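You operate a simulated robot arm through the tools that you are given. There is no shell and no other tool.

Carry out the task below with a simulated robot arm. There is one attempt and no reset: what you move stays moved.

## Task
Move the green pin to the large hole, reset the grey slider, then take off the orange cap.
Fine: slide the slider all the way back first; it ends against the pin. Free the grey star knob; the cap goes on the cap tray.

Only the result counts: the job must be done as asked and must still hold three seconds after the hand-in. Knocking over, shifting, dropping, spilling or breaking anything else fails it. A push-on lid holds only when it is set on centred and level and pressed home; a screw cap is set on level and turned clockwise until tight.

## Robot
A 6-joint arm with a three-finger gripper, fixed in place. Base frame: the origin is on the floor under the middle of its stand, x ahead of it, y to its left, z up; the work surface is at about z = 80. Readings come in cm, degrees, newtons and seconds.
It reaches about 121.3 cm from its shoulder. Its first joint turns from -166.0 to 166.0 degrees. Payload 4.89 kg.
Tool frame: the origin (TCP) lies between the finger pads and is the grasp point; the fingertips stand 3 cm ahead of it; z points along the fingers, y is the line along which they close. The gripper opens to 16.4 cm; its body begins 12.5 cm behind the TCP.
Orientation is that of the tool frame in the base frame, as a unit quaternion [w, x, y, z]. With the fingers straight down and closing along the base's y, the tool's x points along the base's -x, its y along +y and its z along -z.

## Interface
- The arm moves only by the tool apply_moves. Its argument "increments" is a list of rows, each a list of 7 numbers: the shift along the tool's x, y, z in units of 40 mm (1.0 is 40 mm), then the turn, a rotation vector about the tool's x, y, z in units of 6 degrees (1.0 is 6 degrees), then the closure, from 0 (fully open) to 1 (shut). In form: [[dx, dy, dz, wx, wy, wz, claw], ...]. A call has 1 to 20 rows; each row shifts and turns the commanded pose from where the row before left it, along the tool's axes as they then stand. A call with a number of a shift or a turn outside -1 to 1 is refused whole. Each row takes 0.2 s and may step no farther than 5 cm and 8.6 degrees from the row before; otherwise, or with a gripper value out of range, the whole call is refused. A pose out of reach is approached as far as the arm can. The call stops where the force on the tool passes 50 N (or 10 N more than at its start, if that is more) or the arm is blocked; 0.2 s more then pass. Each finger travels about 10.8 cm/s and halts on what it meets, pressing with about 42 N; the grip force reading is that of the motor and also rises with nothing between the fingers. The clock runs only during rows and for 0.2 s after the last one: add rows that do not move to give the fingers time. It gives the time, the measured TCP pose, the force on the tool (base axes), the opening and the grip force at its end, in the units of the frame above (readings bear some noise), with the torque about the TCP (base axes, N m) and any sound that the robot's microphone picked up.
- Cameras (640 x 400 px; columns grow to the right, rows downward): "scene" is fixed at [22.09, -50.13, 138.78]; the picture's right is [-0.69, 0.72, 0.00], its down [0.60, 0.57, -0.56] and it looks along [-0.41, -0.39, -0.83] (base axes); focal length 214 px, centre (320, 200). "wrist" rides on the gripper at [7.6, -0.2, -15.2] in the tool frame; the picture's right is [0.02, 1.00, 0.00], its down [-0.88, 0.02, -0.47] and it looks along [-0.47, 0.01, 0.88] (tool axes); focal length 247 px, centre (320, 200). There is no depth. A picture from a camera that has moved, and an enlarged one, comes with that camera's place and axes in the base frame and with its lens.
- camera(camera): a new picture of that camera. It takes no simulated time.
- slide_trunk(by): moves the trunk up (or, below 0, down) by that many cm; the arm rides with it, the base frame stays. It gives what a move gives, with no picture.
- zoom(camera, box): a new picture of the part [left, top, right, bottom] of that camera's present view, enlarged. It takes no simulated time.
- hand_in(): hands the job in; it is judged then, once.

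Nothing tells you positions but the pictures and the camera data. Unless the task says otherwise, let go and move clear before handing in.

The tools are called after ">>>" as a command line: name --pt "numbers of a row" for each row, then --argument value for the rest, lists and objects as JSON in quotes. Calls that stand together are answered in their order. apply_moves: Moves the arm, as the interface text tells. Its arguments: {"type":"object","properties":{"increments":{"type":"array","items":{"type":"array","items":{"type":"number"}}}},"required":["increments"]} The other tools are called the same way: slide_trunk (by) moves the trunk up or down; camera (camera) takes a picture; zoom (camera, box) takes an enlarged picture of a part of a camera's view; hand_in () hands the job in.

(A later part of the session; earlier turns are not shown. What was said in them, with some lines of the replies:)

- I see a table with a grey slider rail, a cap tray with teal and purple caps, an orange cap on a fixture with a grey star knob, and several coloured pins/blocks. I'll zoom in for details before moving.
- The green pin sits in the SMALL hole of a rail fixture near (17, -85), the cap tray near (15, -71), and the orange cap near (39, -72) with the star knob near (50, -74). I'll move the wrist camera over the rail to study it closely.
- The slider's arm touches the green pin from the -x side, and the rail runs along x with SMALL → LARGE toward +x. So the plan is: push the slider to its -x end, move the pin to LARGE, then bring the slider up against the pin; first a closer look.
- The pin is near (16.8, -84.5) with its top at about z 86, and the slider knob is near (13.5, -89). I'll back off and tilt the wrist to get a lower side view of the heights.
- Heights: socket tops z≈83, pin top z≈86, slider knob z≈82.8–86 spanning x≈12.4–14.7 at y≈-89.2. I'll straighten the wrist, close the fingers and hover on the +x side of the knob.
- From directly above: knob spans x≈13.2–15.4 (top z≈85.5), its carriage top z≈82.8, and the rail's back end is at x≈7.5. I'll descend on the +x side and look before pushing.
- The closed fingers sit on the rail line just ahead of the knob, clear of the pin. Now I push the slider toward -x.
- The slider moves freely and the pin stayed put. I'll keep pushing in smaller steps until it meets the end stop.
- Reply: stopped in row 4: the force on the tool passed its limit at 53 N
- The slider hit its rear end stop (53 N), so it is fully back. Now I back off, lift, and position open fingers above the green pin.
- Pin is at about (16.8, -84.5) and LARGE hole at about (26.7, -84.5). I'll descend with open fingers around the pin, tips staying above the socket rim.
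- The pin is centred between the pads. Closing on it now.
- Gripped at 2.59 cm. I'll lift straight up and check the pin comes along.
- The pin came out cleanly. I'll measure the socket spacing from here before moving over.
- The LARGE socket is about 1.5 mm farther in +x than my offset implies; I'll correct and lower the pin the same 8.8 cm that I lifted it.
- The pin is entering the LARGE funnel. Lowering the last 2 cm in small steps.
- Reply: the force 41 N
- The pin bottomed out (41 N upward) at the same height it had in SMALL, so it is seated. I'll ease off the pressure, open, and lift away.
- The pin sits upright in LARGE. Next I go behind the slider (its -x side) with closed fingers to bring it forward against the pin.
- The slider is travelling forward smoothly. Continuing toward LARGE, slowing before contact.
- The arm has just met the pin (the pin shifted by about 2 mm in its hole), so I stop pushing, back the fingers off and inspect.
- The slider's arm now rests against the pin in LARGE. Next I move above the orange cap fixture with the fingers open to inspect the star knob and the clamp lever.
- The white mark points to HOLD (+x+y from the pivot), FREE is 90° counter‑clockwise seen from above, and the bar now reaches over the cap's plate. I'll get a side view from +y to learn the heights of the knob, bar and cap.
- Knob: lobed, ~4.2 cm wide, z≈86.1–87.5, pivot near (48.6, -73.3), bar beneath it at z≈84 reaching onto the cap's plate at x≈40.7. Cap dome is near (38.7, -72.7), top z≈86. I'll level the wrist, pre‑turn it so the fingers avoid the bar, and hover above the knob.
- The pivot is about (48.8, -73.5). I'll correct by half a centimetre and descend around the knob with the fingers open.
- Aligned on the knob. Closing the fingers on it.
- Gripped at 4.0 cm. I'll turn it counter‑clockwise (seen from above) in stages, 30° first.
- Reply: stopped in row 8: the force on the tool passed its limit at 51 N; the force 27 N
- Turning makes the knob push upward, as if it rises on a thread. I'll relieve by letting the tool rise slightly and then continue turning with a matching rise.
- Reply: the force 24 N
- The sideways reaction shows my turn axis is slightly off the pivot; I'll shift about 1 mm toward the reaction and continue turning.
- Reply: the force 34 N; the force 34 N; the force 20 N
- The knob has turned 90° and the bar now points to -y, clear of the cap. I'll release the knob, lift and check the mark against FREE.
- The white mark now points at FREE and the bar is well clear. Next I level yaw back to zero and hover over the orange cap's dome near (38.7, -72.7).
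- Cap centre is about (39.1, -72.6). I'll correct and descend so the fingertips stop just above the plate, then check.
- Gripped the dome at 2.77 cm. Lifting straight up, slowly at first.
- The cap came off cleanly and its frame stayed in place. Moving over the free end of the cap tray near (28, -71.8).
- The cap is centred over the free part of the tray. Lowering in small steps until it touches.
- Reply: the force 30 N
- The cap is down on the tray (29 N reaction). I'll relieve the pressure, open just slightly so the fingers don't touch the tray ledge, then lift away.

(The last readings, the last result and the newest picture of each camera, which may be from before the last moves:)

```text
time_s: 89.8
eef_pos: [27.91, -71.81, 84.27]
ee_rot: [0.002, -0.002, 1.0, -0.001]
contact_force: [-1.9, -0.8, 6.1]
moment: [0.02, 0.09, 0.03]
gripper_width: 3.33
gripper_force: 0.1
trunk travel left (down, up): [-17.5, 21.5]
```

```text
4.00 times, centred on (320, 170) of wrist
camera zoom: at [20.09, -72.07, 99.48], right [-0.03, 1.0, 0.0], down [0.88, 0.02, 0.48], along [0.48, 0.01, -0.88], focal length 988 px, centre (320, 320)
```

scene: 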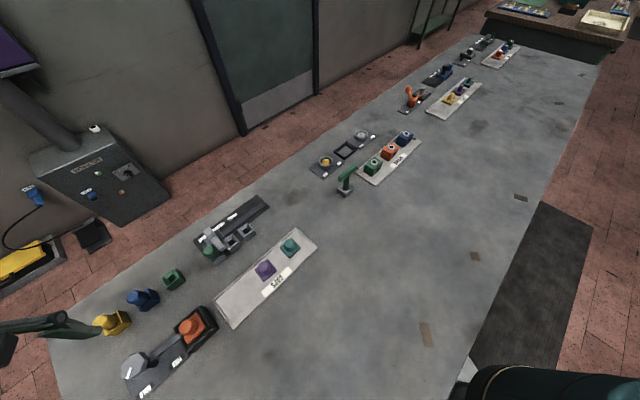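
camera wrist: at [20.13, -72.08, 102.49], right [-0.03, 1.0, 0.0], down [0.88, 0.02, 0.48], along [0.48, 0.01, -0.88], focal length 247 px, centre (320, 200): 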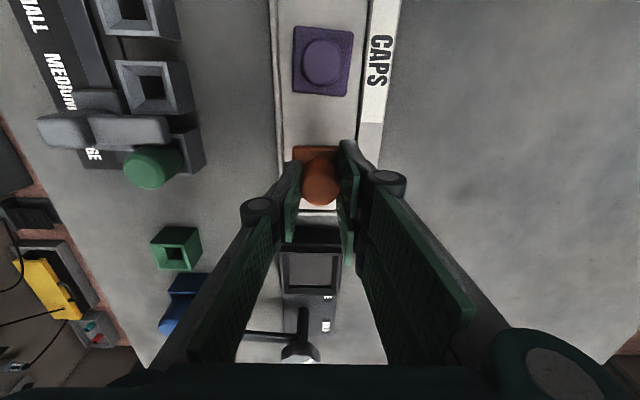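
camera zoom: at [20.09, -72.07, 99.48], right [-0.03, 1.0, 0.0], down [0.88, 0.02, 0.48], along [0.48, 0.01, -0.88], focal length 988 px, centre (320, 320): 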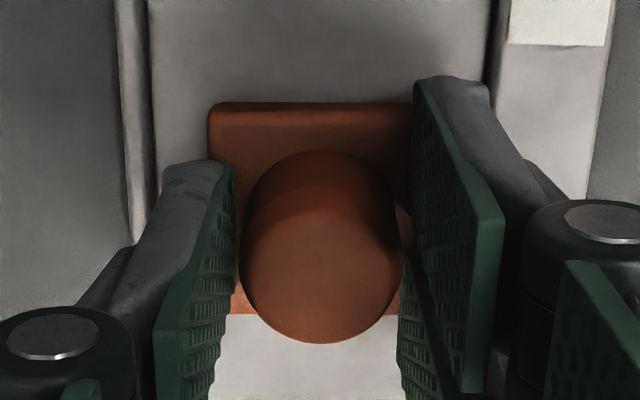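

>>> apply_moves --pt "0 0 -0.1 0 0 0 0.79" --pt "0 0 -0.2 0 0 0 0.79" --pt "0 0 -0.4 0 0 0 0.77" --pt "0 0 -0.6 0 0 0 0.7" --pt "0 0 -0.8 0 0 0 0.6" --pt "0 0 -0.8 0 0 0 0.5" --pt "0 0 -0.8 0 0 0 0.3" --pt "0 0 0 0 0 0 0.2" --pt "0 0 0 0 0 0 0"

>>> camera --camera "wrist"

>>> camera --camera "scene"

```text
time_s: 91.8
eef_pos: [27.81, -72.07, 98.98]
ee_rot: [0.002, -0.003, 1.0, -0.001]
contact_force: [-0.6, 0.8, 0.1]
moment: [-0.02, -0.01, 0.01]
gripper_width: 16.37
gripper_force: 0.1
trunk travel left (down, up): [-17.5, 21.5]
```

```text
taken
camera wrist: at [20.06, -72.25, 114.17], right [-0.03, 1.0, 0.0], down [0.88, 0.02, 0.48], along [0.48, 0.01, -0.88], focal length 247 px, centre (320, 200)
```

wrist: 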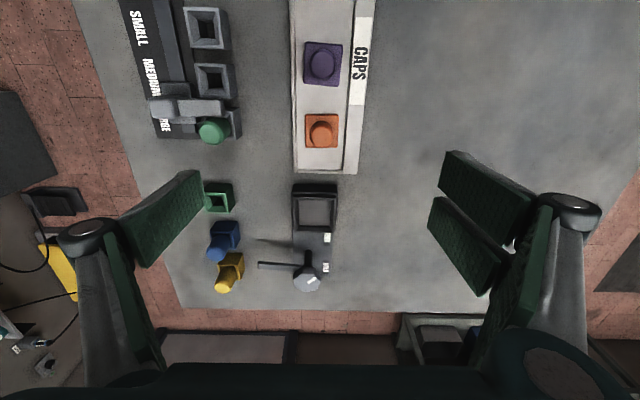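

```text
taken
```

scene: 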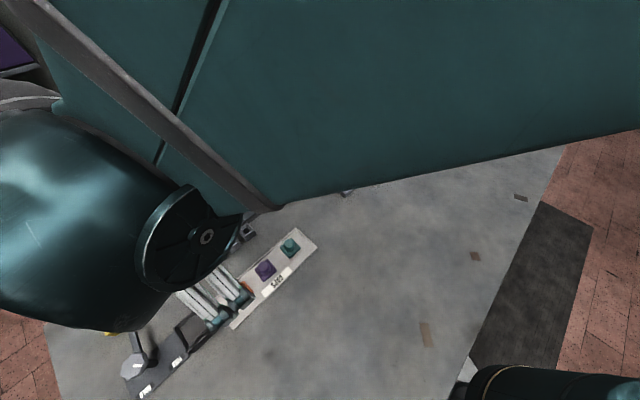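

The cap sits flat on the tray. I'll check the slider/pin and knob closely, then move the arm clear.

>>> zoom --camera "wrist" --box '[130, 60, 250, 160]'

>>> zoom --camera "wrist" --box '[250, 90, 370, 300]'

>>> apply_moves --pt "0 0 -0.9 0 0 0 0" --pt "0 0 -0.9 0 0 0 0" --pt "0.9 0.6 0 0 0 0 0" --pt "0.9 0.6 0 0 0 0 0" --pt "0.9 0.6 0 0 0 0 0" --pt "0.9 0.6 0 0 0 0 0" --pt "0.9 0.6 0 0 0 0 0" --pt "0.9 0.6 0 0 0 0 0" --pt "0.9 0.6 0 0 0 0 0" --pt "0.9 0 0 0 0 0 0" --pt "0.9 0 0 0 0 0 0" --pt "0.9 0 0 0 0 0 0" --pt "0 0 0 0 0 0 0"

>>> camera --camera "scene"

```text
4.00 times, centred on (190, 110) of wrist
camera zoom: at [20.06, -72.25, 114.17], right [-0.03, 1.0, 0.0], down [0.88, 0.02, 0.48], along [0.48, 0.01, -0.88], focal length 988 px, centre (840, 560)
```

zoom: 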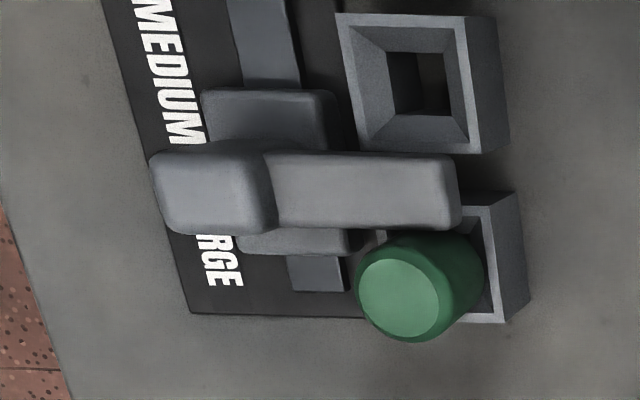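

```text
1.90 times, centred on (310, 195) of wrist
camera zoom: at [20.06, -72.25, 114.17], right [-0.03, 1.0, 0.0], down [0.88, 0.02, 0.48], along [0.48, 0.01, -0.88], focal length 470 px, centre (339, 210)
```

zoom: 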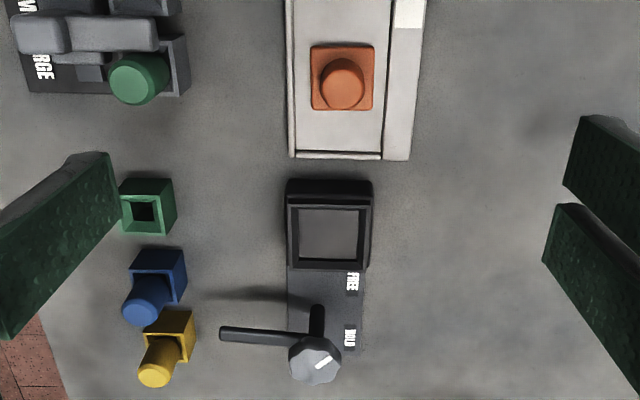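

```text
time_s: 94.6
eef_pos: [-8.28, -55.28, 106.17]
ee_rot: [0.002, -0.002, 1.0, -0.001]
contact_force: [0.3, -0.7, 0.2]
moment: [0.04, -0.01, -0.04]
gripper_width: 16.37
gripper_force: 0.0
trunk travel left (down, up): [-17.5, 21.5]
```

```text
taken
```

scene: 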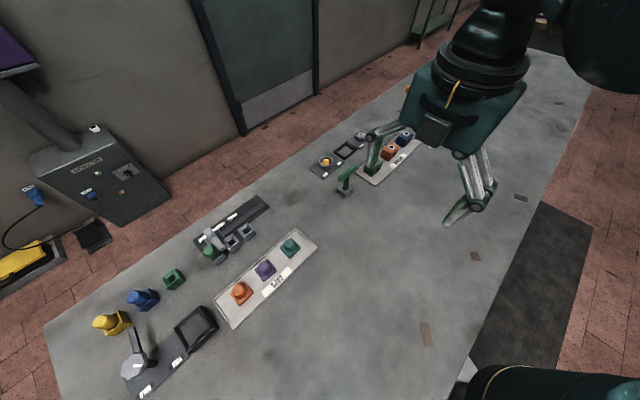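

>>> zoom --camera "scene" --box '[185, 200, 265, 280]'

>>> zoom --camera "scene" --box '[80, 270, 260, 400]'

>>> zoom --camera "scene" --box '[300, 100, 460, 210]'

```text
5.00 times, centred on (225, 240) of scene
camera zoom: at [22.09, -50.13, 138.78], right [-0.69, 0.72, 0.0], down [0.6, 0.57, -0.56], along [-0.41, -0.39, -0.83], focal length 1072 px, centre (795, 0)
```

zoom: 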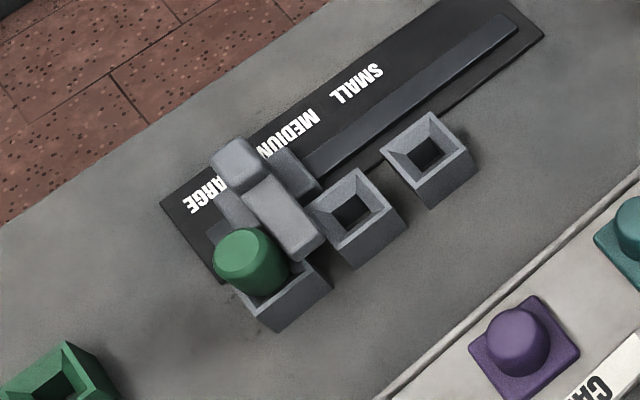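

```text
3.08 times, centred on (170, 335) of scene
camera zoom: at [22.09, -50.13, 138.78], right [-0.69, 0.72, 0.0], down [0.6, 0.57, -0.56], along [-0.41, -0.39, -0.83], focal length 660 px, centre (782, -215)
```

zoom: 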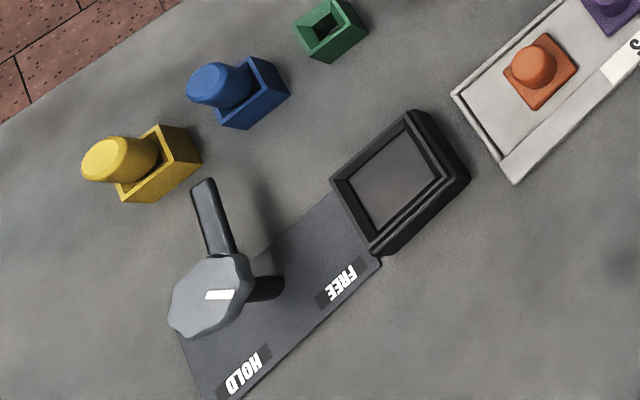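

```text
3.64 times, centred on (380, 155) of scene
camera zoom: at [22.09, -50.13, 138.78], right [-0.69, 0.72, 0.0], down [0.6, 0.57, -0.56], along [-0.41, -0.39, -0.83], focal length 780 px, centre (102, 364)
```

zoom: 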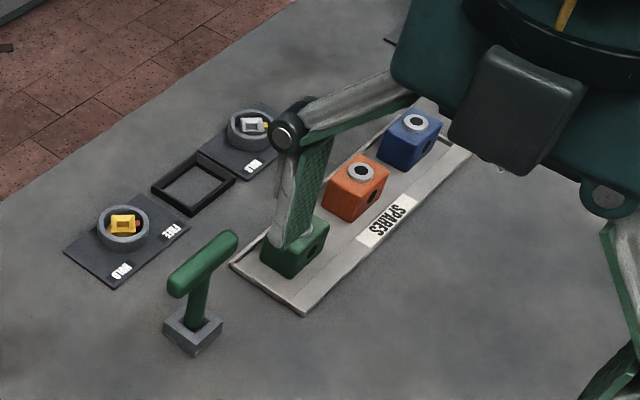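

Everything looks right; for certainty I'll take one close overhead look at the arm/pin contact before handing in.

>>> apply_moves --pt "-0.94 -0.67 0 0 0 0 0" --pt "-0.94 -0.67 0 0 0 0 0" --pt "-0.94 -0.67 0 0 0 0 0" --pt "-0.94 -0.67 0 0 0 0 0" --pt "-0.94 -0.67 0 0 0 0 0" --pt "-0.94 -0.67 0 0 0 0 0" --pt "-0.94 -0.67 0 0 0 0 0" --pt "-0.94 -0.67 0 0 0 0 0" --pt "-0.94 -0.67 0 0 0 0 0" --pt "-0.94 -0.67 0 0 0 0 0" --pt "-0.94 -0.67 0 0 0 0 0" --pt "0 0 0.7 0 0 0 0" --pt "0 0 0.7 0 0 0 0" --pt "0 0 0 0 0 0 0"

>>> camera --camera "wrist"

>>> zoom --camera "wrist" --box '[270, 30, 350, 130]'

```text
time_s: 97.6
eef_pos: [33.48, -84.58, 100.68]
ee_rot: [0.002, -0.003, 1.0, -0.002]
contact_force: [0.2, -1.0, -0.4]
moment: [0.05, 0.03, -0.01]
gripper_width: 16.41
gripper_force: 0.2
trunk travel left (down, up): [-17.5, 21.5]
```

```text
taken
camera wrist: at [25.74, -84.86, 115.91], right [-0.03, 1.0, 0.0], down [0.88, 0.02, 0.48], along [0.48, 0.01, -0.88], focal length 247 px, centre (320, 200)
```

wrist: 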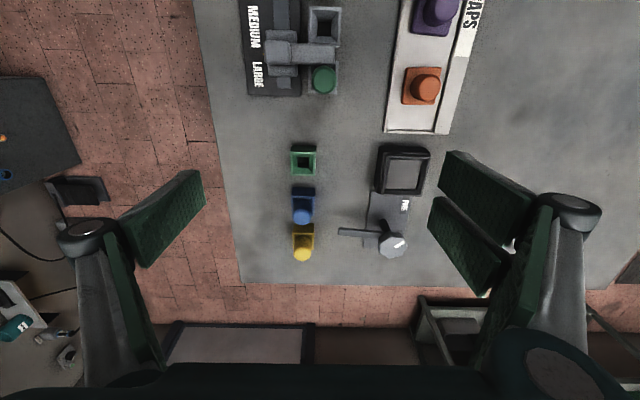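

```text
4.00 times, centred on (310, 80) of wrist
camera zoom: at [25.74, -84.86, 115.91], right [-0.03, 1.0, 0.0], down [0.88, 0.02, 0.48], along [0.48, 0.01, -0.88], focal length 988 px, centre (360, 680)
```

zoom: 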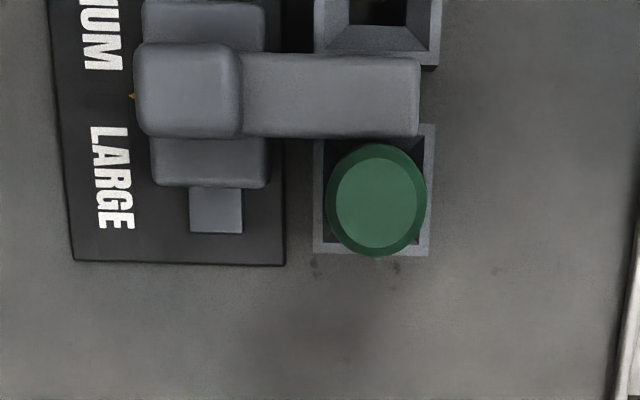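

>>> zoom --camera "wrist" --box '[300, 50, 340, 100]'

>>> zoom --camera "scene" --box '[190, 215, 240, 265]'

```text
8.00 times, centred on (320, 75) of wrist
camera zoom: at [25.74, -84.86, 115.91], right [-0.03, 1.0, 0.0], down [0.88, 0.02, 0.48], along [0.48, 0.01, -0.88], focal length 1976 px, centre (320, 1200)
```

zoom: 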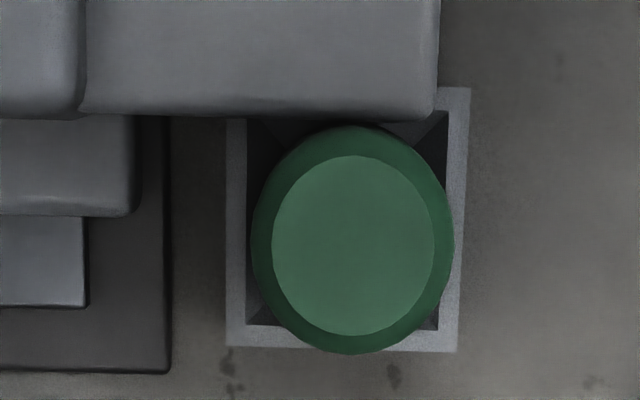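

```text
8.00 times, centred on (215, 240) of scene
camera zoom: at [22.09, -50.13, 138.78], right [-0.69, 0.72, 0.0], down [0.6, 0.57, -0.56], along [-0.41, -0.39, -0.83], focal length 1716 px, centre (1160, -120)
```

zoom: 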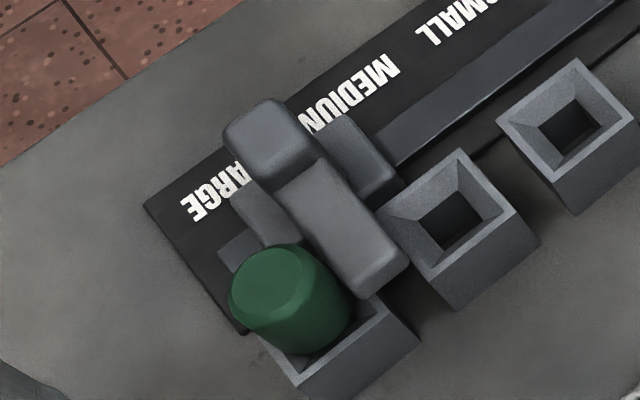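

The arm touches the pin (edges meet to within a fraction of a millimetre), the pin is upright in LARGE, the knob points to FREE and the cap lies on the tray. I'll move the arm up and clear, then hand in.

>>> apply_moves --pt "0 0 -0.9 0 0 0 0" --pt "0 0 -0.9 0 0 0 0" --pt "0 0 -0.9 0 0 0 0" --pt "0.9 0.6 0 0 0 0 0" --pt "0.9 0.6 0 0 0 0 0" --pt "0.9 0.6 0 0 0 0 0" --pt "0.9 0.6 0 0 0 0 0" --pt "0.9 0.6 0 0 0 0 0" --pt "0.9 0.6 0 0 0 0 0" --pt "0.9 0.6 0 0 0 0 0" --pt "0.9 0.6 0 0 0 0 0" --pt "0.9 0.6 0 0 0 0 0" --pt "0 0 0 0 0 0 0"

>>> camera --camera "scene"

```text
time_s: 100.4
eef_pos: [0.51, -62.94, 111.06]
ee_rot: [0.003, -0.003, 1.0, -0.001]
contact_force: [0.4, 0.6, 0.3]
moment: [-0.06, -0.02, 0.01]
gripper_width: 16.4
gripper_force: 0.0
trunk travel left (down, up): [-17.5, 21.5]
```

```text
taken
```

scene: 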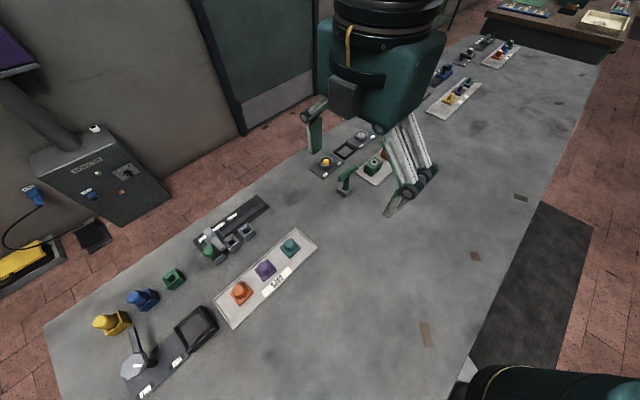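

The final picture shows the pin in LARGE with the slider against it, the knob at FREE, the orange cap on the tray and everything else in place. The arm is clear, so I'm handing in.

>>> hand_in

```text
The job is handed in.
```

The job is handed in; I haven't seen a verdict. As far as the pictures and force readings show, every step was done as asked:

- **Slider first:** I pushed it all the way back until it hit the end stop of its rail.
- **Green pin:** It came out of SMALL and is upright and fully seated in LARGE.
- **Slider reset:** I brought the slider forward until its arm met the pin. The pin moved 2–3 mm in its loose hole at contact. From above, any gap left between them looks under 1 mm.
- **Star knob:** I turned it 90° from HOLD. Its white mark points at FREE and its bar is clear of the cap. I did not look for a hard stop beyond that.
- **Orange cap:** It lifted off cleanly and lies flat on the cap tray beside the purple one.

Nothing else on the table looks moved, and the arm was clear with its fingers open before I handed in.
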